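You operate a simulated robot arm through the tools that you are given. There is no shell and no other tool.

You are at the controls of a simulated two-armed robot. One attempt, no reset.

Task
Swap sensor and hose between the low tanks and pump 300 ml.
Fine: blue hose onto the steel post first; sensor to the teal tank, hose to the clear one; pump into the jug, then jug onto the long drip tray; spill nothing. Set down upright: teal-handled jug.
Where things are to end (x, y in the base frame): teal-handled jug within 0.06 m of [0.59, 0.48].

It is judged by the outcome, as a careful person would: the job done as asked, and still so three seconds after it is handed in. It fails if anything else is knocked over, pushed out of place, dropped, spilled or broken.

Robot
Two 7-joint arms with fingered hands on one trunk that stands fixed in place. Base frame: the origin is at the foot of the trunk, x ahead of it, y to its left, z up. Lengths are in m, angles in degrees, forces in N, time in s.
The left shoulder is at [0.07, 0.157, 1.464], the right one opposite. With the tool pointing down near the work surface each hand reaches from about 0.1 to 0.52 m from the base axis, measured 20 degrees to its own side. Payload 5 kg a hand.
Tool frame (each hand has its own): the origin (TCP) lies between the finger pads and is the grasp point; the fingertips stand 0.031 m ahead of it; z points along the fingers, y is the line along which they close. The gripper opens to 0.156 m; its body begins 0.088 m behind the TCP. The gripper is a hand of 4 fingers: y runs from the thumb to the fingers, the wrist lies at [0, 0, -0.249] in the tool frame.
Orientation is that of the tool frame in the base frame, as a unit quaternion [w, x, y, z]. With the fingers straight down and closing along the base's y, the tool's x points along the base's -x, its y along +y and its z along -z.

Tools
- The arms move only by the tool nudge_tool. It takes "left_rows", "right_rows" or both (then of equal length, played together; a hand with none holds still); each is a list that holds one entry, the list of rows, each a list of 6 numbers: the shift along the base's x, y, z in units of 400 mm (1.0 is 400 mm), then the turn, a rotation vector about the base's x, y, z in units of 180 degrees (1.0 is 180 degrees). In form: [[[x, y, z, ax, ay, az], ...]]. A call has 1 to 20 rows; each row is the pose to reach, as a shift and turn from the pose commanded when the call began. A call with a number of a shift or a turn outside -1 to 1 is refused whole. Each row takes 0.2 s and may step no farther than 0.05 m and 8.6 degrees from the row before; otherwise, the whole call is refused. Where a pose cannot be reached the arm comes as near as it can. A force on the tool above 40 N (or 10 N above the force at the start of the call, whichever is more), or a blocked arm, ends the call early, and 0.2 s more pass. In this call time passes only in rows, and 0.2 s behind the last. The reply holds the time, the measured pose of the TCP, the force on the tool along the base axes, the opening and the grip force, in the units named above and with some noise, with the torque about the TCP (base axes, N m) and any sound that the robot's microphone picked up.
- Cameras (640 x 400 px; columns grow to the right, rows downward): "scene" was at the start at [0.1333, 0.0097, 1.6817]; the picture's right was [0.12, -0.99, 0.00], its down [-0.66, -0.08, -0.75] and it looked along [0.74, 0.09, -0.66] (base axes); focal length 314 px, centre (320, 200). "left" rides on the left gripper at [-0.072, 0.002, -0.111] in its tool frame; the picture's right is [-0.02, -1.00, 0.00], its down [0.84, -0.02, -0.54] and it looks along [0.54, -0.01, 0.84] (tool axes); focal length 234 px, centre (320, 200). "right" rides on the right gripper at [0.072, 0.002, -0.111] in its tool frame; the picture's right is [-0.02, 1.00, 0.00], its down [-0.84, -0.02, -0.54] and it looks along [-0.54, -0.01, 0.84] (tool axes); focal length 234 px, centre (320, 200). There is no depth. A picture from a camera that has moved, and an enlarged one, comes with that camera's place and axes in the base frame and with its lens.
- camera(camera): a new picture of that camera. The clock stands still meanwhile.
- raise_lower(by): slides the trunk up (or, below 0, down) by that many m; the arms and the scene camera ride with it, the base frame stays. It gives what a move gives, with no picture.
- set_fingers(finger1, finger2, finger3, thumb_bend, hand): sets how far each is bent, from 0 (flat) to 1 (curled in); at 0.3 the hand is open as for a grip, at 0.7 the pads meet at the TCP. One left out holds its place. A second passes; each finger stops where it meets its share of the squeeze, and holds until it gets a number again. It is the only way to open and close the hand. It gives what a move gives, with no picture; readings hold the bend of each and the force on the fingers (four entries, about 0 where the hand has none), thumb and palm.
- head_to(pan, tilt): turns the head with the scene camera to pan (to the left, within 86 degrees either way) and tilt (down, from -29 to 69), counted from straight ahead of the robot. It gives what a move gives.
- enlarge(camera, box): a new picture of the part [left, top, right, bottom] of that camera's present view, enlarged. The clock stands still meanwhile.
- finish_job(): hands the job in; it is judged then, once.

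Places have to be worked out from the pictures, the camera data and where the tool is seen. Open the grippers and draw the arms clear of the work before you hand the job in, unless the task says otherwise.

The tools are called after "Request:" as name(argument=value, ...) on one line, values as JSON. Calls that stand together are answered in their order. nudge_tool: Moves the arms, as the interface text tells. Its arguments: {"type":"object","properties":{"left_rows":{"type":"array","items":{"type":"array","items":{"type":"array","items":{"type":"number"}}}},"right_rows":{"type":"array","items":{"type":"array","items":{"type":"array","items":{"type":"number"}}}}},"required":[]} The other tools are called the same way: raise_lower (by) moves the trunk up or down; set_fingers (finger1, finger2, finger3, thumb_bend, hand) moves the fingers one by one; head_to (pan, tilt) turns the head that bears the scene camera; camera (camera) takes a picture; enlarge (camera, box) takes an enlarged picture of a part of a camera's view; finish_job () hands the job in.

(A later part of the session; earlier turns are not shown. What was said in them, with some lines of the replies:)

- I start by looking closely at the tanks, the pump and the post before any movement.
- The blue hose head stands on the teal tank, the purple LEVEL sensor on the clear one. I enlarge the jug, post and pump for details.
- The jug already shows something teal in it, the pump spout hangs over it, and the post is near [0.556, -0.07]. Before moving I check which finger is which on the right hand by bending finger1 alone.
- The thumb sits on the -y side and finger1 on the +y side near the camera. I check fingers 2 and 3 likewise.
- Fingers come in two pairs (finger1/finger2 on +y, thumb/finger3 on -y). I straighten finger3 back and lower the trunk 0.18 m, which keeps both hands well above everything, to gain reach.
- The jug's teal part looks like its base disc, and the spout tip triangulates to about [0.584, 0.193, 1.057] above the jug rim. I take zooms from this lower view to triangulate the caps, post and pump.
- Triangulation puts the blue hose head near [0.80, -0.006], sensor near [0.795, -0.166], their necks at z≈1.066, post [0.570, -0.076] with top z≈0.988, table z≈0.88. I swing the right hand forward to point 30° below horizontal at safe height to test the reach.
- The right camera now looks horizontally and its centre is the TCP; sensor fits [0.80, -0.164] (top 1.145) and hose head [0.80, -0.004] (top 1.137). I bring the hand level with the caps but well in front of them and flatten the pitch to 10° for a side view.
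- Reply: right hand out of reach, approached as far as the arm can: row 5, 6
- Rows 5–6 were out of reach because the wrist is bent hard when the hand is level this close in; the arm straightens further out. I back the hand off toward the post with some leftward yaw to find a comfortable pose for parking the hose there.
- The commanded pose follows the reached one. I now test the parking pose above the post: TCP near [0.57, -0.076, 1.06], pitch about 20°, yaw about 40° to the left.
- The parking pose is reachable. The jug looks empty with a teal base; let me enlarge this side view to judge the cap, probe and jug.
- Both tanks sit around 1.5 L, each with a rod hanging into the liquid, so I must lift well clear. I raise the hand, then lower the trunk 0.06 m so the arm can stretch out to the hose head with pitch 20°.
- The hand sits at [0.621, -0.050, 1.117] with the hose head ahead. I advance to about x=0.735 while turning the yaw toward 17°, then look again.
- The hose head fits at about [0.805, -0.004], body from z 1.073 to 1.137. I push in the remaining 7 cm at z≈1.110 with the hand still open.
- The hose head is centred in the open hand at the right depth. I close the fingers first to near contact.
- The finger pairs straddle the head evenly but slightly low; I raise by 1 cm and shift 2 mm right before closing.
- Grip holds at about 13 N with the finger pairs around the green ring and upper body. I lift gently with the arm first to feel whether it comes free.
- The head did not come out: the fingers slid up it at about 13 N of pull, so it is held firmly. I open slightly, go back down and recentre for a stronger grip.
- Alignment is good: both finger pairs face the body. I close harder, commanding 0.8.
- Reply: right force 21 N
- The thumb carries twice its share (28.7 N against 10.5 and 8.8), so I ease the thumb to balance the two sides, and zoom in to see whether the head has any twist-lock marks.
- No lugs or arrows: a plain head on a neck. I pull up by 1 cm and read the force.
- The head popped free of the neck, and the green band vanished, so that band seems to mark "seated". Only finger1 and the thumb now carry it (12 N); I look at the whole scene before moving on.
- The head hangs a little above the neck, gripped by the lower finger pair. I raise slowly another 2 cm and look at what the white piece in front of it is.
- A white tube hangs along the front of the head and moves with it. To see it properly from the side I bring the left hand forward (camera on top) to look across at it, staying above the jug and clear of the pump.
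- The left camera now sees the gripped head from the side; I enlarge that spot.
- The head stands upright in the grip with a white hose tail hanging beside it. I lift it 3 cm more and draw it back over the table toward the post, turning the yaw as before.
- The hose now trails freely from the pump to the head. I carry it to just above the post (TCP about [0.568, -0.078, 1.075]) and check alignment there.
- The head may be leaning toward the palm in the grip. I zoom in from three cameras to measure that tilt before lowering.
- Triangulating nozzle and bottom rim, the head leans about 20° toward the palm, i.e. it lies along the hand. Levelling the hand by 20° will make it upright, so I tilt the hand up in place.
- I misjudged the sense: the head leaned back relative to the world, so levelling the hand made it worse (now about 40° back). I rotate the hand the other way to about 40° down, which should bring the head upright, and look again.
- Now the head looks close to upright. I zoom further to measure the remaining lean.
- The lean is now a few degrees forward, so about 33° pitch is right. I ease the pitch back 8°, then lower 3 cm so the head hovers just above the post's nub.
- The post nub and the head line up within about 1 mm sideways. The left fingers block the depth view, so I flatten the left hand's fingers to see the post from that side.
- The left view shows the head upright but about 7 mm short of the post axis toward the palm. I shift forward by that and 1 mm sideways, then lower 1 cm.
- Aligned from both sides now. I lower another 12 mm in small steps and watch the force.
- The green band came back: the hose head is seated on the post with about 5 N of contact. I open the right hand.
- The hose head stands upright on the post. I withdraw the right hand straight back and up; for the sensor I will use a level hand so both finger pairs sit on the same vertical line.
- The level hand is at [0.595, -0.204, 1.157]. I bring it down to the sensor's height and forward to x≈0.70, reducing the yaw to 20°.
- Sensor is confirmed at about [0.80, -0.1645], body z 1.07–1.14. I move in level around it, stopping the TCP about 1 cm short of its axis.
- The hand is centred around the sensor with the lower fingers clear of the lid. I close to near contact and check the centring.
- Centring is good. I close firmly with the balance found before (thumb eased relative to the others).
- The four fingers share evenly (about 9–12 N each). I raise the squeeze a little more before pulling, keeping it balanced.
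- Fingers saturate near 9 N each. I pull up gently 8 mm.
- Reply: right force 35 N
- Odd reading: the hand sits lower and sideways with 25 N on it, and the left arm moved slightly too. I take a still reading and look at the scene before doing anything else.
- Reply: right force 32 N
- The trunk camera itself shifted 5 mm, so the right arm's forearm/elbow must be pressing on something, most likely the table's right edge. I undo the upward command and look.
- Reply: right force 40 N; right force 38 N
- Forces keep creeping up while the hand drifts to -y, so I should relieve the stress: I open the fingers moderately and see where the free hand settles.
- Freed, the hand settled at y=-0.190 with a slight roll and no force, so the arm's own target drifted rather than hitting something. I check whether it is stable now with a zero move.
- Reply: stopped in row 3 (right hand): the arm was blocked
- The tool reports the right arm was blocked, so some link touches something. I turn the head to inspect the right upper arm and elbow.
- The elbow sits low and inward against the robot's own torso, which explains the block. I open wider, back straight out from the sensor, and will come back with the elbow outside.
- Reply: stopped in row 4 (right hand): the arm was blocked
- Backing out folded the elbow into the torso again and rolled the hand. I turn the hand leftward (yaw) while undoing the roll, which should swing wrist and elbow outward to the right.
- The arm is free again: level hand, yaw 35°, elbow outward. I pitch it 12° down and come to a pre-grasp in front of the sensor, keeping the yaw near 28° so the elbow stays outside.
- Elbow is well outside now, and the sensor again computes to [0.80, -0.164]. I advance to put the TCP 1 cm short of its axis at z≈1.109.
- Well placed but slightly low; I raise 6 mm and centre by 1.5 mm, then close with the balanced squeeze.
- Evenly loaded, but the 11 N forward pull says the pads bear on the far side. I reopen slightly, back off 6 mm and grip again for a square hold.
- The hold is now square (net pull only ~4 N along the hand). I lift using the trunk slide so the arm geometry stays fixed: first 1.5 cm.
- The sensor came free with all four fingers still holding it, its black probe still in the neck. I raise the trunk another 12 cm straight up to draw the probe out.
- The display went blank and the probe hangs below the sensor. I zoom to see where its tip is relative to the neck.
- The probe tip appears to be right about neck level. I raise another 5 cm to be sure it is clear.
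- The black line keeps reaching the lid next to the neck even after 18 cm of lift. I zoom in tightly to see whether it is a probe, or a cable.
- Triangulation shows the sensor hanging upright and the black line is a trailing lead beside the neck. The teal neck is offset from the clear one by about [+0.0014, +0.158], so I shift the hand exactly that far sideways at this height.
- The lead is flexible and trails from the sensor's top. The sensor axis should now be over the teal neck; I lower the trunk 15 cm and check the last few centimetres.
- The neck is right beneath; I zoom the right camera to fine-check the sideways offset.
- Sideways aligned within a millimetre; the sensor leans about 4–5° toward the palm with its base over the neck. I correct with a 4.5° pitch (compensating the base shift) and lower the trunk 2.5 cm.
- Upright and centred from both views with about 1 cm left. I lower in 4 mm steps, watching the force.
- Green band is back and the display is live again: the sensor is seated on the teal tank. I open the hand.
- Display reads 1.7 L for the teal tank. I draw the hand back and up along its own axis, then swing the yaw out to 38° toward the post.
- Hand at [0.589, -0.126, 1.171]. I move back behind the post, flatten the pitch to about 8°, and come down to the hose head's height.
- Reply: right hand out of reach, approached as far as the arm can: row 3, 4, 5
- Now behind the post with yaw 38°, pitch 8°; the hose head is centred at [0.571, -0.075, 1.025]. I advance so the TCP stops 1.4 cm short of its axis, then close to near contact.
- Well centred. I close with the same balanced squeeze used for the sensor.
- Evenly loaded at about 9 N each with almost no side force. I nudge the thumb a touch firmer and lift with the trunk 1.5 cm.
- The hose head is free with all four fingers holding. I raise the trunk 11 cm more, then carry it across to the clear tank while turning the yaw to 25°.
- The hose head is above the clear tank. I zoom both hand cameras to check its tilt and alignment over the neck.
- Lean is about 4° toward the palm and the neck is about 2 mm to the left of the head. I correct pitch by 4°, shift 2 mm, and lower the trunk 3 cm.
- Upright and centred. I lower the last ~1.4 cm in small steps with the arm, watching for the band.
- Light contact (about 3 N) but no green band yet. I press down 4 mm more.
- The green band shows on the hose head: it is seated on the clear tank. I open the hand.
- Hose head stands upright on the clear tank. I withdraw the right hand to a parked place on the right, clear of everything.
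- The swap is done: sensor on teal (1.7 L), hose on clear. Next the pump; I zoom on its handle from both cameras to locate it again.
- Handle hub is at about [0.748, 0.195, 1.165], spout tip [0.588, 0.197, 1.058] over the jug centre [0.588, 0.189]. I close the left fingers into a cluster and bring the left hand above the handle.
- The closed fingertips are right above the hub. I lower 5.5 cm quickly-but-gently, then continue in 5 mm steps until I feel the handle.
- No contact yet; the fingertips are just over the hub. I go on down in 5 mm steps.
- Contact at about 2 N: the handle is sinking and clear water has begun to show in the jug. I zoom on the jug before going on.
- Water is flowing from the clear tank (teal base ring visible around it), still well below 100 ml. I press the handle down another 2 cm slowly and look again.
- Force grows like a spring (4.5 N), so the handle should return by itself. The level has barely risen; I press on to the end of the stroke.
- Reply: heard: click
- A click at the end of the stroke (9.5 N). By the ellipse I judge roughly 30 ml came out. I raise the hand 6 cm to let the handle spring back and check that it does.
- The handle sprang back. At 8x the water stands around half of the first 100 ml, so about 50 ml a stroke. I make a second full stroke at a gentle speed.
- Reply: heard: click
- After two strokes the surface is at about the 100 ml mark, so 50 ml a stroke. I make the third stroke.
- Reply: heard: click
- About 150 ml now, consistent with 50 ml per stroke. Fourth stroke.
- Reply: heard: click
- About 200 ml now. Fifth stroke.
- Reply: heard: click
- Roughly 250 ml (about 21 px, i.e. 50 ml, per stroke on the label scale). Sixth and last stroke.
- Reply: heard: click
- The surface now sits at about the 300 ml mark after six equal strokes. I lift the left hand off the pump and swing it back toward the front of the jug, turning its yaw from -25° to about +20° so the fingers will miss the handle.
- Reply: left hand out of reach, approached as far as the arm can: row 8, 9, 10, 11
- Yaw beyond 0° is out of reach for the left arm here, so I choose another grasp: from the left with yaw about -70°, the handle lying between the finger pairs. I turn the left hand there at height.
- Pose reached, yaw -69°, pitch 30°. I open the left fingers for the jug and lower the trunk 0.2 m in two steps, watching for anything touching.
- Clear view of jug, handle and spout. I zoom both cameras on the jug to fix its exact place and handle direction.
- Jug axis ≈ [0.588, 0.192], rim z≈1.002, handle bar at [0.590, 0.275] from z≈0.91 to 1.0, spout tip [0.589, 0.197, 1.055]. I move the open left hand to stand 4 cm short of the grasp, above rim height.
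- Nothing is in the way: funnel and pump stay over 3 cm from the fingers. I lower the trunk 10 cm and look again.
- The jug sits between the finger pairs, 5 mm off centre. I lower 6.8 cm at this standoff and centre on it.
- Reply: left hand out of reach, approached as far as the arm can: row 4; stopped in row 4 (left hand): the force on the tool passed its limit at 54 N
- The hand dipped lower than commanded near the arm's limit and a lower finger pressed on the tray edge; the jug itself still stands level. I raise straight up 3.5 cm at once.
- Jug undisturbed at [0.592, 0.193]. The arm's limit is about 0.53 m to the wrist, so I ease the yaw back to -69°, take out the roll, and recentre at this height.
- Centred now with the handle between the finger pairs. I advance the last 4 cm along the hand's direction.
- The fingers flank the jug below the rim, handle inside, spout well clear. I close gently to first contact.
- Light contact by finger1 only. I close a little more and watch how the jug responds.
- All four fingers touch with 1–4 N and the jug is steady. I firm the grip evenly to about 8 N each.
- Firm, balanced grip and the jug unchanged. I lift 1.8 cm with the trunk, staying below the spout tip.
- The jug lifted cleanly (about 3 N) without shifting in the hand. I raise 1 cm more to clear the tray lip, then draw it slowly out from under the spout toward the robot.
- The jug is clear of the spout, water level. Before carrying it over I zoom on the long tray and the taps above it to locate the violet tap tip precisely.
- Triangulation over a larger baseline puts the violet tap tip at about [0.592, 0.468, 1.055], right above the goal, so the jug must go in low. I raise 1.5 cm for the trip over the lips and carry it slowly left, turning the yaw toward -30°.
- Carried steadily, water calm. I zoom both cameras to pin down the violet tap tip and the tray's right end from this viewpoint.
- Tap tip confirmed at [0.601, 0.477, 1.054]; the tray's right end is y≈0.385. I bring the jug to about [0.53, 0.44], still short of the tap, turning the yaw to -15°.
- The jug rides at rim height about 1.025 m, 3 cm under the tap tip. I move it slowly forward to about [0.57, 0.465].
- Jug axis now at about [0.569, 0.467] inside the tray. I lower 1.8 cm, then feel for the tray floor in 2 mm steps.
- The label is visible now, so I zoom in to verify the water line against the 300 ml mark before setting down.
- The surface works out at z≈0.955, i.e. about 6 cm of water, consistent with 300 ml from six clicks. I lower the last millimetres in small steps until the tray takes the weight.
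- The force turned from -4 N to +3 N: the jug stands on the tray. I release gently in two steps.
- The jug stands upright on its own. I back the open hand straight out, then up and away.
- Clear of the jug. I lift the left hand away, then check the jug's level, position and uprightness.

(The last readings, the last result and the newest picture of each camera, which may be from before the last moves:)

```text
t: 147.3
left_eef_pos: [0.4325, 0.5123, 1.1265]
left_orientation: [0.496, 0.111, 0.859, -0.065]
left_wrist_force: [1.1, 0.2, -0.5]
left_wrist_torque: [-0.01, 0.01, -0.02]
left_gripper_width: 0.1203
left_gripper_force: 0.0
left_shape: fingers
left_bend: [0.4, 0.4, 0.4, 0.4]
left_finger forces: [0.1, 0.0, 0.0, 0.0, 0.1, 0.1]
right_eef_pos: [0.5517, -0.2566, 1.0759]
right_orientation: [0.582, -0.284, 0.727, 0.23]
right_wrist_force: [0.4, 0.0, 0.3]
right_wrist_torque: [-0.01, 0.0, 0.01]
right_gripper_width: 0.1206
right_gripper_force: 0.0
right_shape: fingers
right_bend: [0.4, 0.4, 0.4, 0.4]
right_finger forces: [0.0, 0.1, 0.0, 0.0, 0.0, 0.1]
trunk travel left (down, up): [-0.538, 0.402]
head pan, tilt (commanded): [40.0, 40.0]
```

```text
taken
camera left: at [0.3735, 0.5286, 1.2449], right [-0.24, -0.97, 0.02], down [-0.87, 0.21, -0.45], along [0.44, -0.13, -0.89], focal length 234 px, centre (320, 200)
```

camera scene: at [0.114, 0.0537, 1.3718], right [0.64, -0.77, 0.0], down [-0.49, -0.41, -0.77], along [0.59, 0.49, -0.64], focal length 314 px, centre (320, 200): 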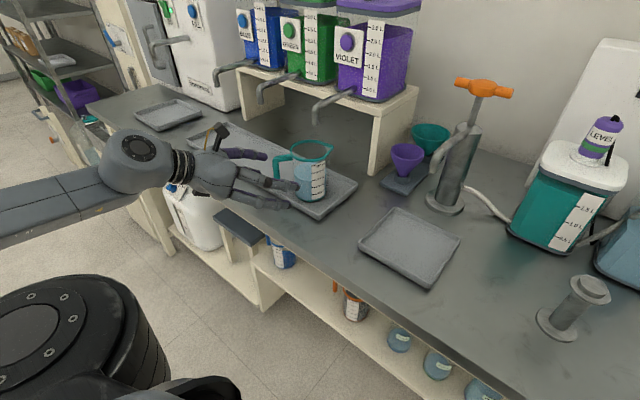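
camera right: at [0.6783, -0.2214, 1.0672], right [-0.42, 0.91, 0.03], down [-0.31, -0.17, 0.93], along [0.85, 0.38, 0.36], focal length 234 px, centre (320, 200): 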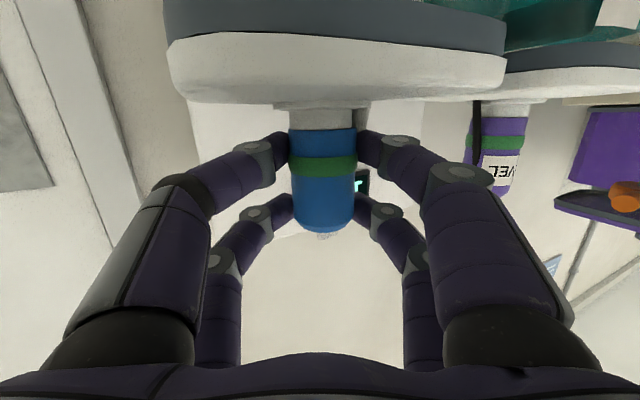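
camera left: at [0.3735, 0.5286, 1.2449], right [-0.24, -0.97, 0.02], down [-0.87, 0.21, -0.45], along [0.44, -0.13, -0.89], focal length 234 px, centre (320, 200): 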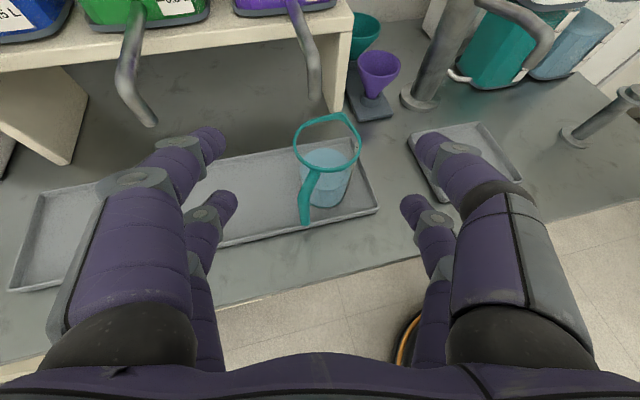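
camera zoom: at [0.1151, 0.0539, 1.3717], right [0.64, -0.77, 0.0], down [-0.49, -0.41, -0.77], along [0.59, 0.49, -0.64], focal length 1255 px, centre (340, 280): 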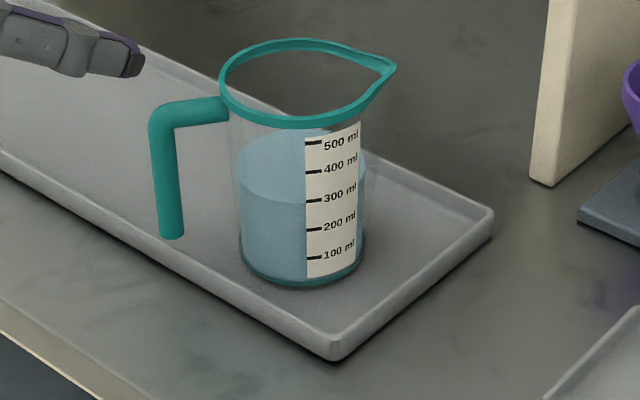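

The water line meets the label exactly at the 300 ml mark and the jug stands upright at about [0.57, 0.465]. Next I raise the trunk so both arms lift clear, and look at the whole bench to check nothing moved.

Request:
raise_lower(by=0.25)

Request:
head_to(pan=12, tilt=45)

Request:
camera(camera="scene")

Request:
enlarge(camera="scene", box=[200, 160, 340, 300])

```text
t: 149.9
left_eef_pos: [0.4317, 0.5128, 1.3762]
left_orientation: [0.495, 0.111, 0.859, -0.064]
left_wrist_force: [-0.9, -0.8, -0.4]
left_wrist_torque: [0.0, 0.01, 0.03]
left_gripper_width: 0.1204
left_gripper_force: 0.0
left_shape: fingers
left_bend: [0.4, 0.4, 0.4, 0.4]
left_finger forces: [0.0, 0.0, 0.0, 0.1, 0.1, 0.1]
right_eef_pos: [0.5509, -0.2568, 1.3268]
right_orientation: [0.582, -0.285, 0.726, 0.232]
right_wrist_force: [0.2, -0.5, 0.2]
right_wrist_torque: [0.02, 0.03, -0.02]
right_gripper_width: 0.1205
right_gripper_force: 0.1
right_shape: fingers
right_bend: [0.4, 0.4, 0.4, 0.4]
right_finger forces: [0.1, 0.0, 0.0, 0.1, 0.0, 0.1]
trunk travel left (down, up): [-0.788, 0.152]
head pan, tilt (commanded): [40.0, 40.0]
```

```text
t: 150.8
left_eef_pos: [0.4325, 0.513, 1.3765]
left_orientation: [0.496, 0.112, 0.859, -0.064]
left_wrist_force: [0.0, 0.3, -0.2]
left_wrist_torque: [0.0, -0.01, -0.04]
left_gripper_width: 0.1204
left_gripper_force: 0.0
left_shape: fingers
left_bend: [0.4, 0.4, 0.4, 0.4]
left_finger forces: [0.1, 0.0, 0.0, 0.1, 0.1, 0.0]
right_eef_pos: [0.5513, -0.2564, 1.327]
right_orientation: [0.582, -0.285, 0.726, 0.231]
right_wrist_force: [0.8, -0.2, -0.3]
right_wrist_torque: [-0.01, -0.01, 0.04]
right_gripper_width: 0.1205
right_gripper_force: 0.0
right_shape: fingers
right_bend: [0.4, 0.4, 0.4, 0.4]
right_finger forces: [0.1, 0.1, 0.0, 0.0, 0.0, 0.0]
trunk travel left (down, up): [-0.788, 0.152]
head pan, tilt (commanded): [12.0, 45.0]
```

```text
taken
camera scene: at [0.1292, 0.0166, 1.6145], right [0.21, -0.98, 0.0], down [-0.69, -0.15, -0.71], along [0.69, 0.15, -0.71], focal length 314 px, centre (320, 200)
```

scene: 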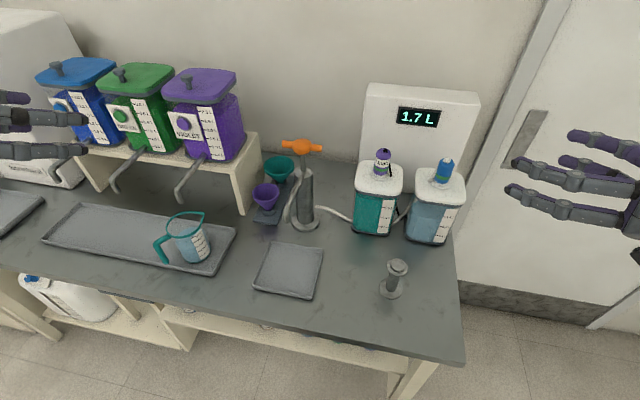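

```text
2.86 times, centred on (270, 230) of scene
camera zoom: at [0.1292, 0.0166, 1.6145], right [0.21, -0.98, 0.0], down [-0.69, -0.15, -0.71], along [0.69, 0.15, -0.71], focal length 896 px, centre (463, 114)
```

zoom: 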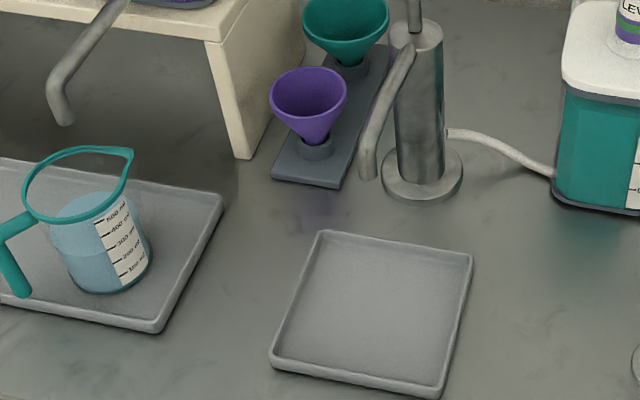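

Small tray, funnels, pump and post are where they were; jug at about [0.562, 0.461]. I confirm the two heads on the tanks, then open the hands fully and raise the trunk to draw the arms clear.

Request:
enlarge(camera="scene", box=[340, 80, 490, 310])

Request:
set_fingers(hand="left", finger1=0.3, finger2=0.3, finger3=0.3, thumb_bend=0.3)

Request:
set_fingers(hand="right", finger1=0.3, finger2=0.3, finger3=0.3, thumb_bend=0.3)

Request:
raise_lower(by=0.12)

Request:
nudge_tool(left_rows=[[[-0.03, 0.01, 0.03, 0, 0, 0], [-0.06, 0.02, 0.05, 0, 0, 0], [-0.1, 0.03, 0.05, 0, 0, 0]]], right_rows=[[[-0.04, -0.02, 0.02, 0, 0, 0], [-0.08, -0.04, 0.03, 0, 0, 0], [-0.12, -0.05, 0.03, 0, 0, 0]]])

Request:
camera(camera="scene")

```text
1.74 times, centred on (415, 195) of scene
camera zoom: at [0.1292, 0.0166, 1.6145], right [0.21, -0.98, 0.0], down [-0.69, -0.15, -0.71], along [0.69, 0.15, -0.71], focal length 546 px, centre (155, 209)
```

zoom: 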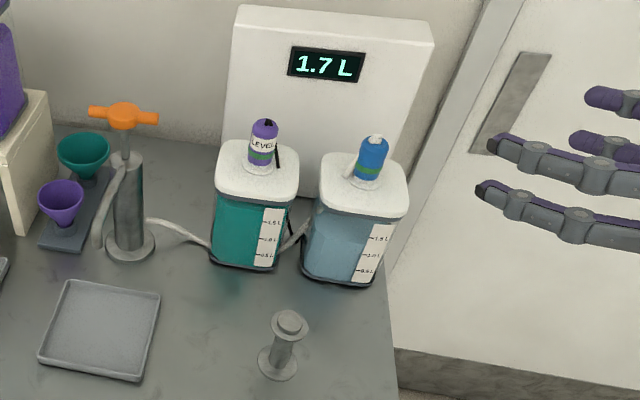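

```text
t: 151.8
left_eef_pos: [0.4311, 0.5136, 1.3765]
left_orientation: [0.496, 0.111, 0.859, -0.064]
left_wrist_force: [1.1, -0.1, -0.7]
left_wrist_torque: [-0.02, -0.01, 0.01]
left_gripper_width: 0.1595
left_gripper_force: 0.1
left_shape: fingers
left_bend: [0.3, 0.3, 0.3, 0.3]
left_finger forces: [0.1, 0.0, 0.0, 0.1, 0.0, 0.0]
right_eef_pos: [0.5514, -0.2563, 1.3269]
right_orientation: [0.581, -0.285, 0.726, 0.232]
right_wrist_force: [0.0, 0.2, -0.1]
right_wrist_torque: [0.01, 0.02, -0.01]
right_gripper_width: 0.1208
right_gripper_force: 0.1
right_shape: fingers
right_bend: [0.4, 0.4, 0.4, 0.4]
right_finger forces: [0.1, 0.1, 0.0, 0.0, 0.0, 0.1]
trunk travel left (down, up): [-0.788, 0.152]
head pan, tilt (commanded): [12.0, 45.0]
```

```text
t: 152.8
left_eef_pos: [0.4326, 0.5119, 1.376]
left_orientation: [0.496, 0.112, 0.859, -0.065]
left_wrist_force: [0.3, 0.5, -0.1]
left_wrist_torque: [0.02, -0.02, 0.01]
left_gripper_width: 0.1594
left_gripper_force: 0.1
left_shape: fingers
left_bend: [0.3, 0.3, 0.3, 0.3]
left_finger forces: [0.0, 0.1, 0.0, 0.0, 0.0, 0.1]
right_eef_pos: [0.5516, -0.2571, 1.3271]
right_orientation: [0.582, -0.285, 0.726, 0.231]
right_wrist_force: [0.0, 0.7, -0.4]
right_wrist_torque: [0.0, 0.02, 0.0]
right_gripper_width: 0.1597
right_gripper_force: 0.1
right_shape: fingers
right_bend: [0.3, 0.3, 0.3, 0.3]
right_finger forces: [0.1, 0.0, 0.0, 0.1, 0.0, 0.0]
trunk travel left (down, up): [-0.788, 0.152]
head pan, tilt (commanded): [12.0, 45.0]
```

```text
t: 154.3
left_eef_pos: [0.4326, 0.5132, 1.4957]
left_orientation: [0.496, 0.111, 0.859, -0.064]
left_wrist_force: [-0.2, -0.1, 0.4]
left_wrist_torque: [0.01, 0.0, 0.0]
left_gripper_width: 0.1598
left_gripper_force: 0.0
left_shape: fingers
left_bend: [0.3, 0.3, 0.3, 0.3]
left_finger forces: [0.0, 0.0, 0.0, 0.1, 0.1, 0.0]
right_eef_pos: [0.5512, -0.2554, 1.4464]
right_orientation: [0.582, -0.284, 0.726, 0.231]
right_wrist_force: [-0.1, 0.3, -0.3]
right_wrist_torque: [0.01, 0.0, 0.03]
right_gripper_width: 0.1596
right_gripper_force: 0.1
right_shape: fingers
right_bend: [0.3, 0.3, 0.3, 0.3]
right_finger forces: [0.0, 0.0, 0.0, 0.0, 0.0, 0.0]
trunk travel left (down, up): [-0.908, 0.032]
head pan, tilt (commanded): [12.0, 45.0]
```

```text
t: 155.1
left_eef_pos: [0.3905, 0.5247, 1.5163]
left_orientation: [0.496, 0.111, 0.859, -0.064]
left_wrist_force: [0.1, 0.7, -0.5]
left_wrist_torque: [0.02, 0.01, -0.03]
left_gripper_width: 0.1597
left_gripper_force: 0.1
left_shape: fingers
left_bend: [0.3, 0.3, 0.3, 0.3]
left_finger forces: [0.0, 0.0, 0.0, 0.0, 0.1, 0.1]
right_eef_pos: [0.5039, -0.2769, 1.4579]
right_orientation: [0.581, -0.286, 0.726, 0.232]
right_wrist_force: [1.2, 0.1, -0.2]
right_wrist_torque: [-0.01, 0.04, -0.08]
right_gripper_width: 0.1599
right_gripper_force: 0.1
right_shape: fingers
right_bend: [0.3, 0.3, 0.3, 0.3]
right_finger forces: [0.1, 0.0, 0.0, 0.0, 0.1, 0.0]
trunk travel left (down, up): [-0.908, 0.032]
head pan, tilt (commanded): [12.0, 45.0]
```

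```text
taken
camera scene: at [0.128, 0.0169, 1.7346], right [0.21, -0.98, 0.0], down [-0.69, -0.15, -0.71], along [0.69, 0.15, -0.71], focal length 314 px, centre (320, 200)
```

scene: 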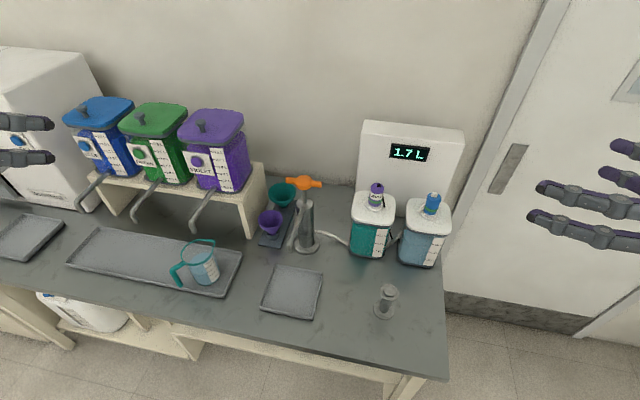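

All is in place: sensor on teal, hose on clear, jug on the long tray, arms high and clear. One last zoom on the jug to double-check its place and that nothing dripped.

Request:
enlarge(camera="scene", box=[150, 200, 340, 330])

```text
3.08 times, centred on (245, 265) of scene
camera zoom: at [0.128, 0.0169, 1.7346], right [0.21, -0.98, 0.0], down [-0.69, -0.15, -0.71], along [0.69, 0.15, -0.71], focal length 965 px, centre (551, 0)
```

zoom: 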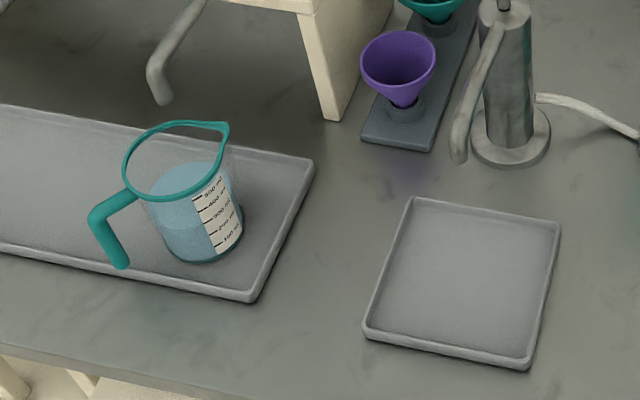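

Jug base computes to [0.563, 0.464], about 3 cm from the goal centre, upright, 300 ml, trays dry. I hand the job in.

Request:
finish_job()

```text
The job is handed in.
```

The swap and pumping are done and the job is handed in. I have no verdict back yet.

- **Hose:** I parked the blue hose on the steel post first. It now sits on the clear tank with its green band showing.
- **Sensor:** It sits on the teal tank. The display came back on and reads 1.7 L.
- **Pumping:** Six full strokes filled the jug, each ending in a click. The water line meets the 300 ml mark on the label.
- **Jug:** It stands upright on the long drip tray at about [0.563, 0.464], roughly 3 cm from the target centre. I saw no spills on either tray or the table.
- **Arms:** Both hands are open and raised clear of the work.

**Hard contact:** While reaching for the jug, the left hand dipped too low. A finger pressed hard on what was most likely the small tray's edge, and the arm stopped itself at 54 N. I measured the tray's corners afterwards and they were within about 5 mm of where they started, so I don't think it moved. The jug was not disturbed.

**Blocked arm:** The right elbow also caught, most likely on the robot's own torso, during the first try at the sensor. I released the sensor, backed out, and took it with the elbow further out.
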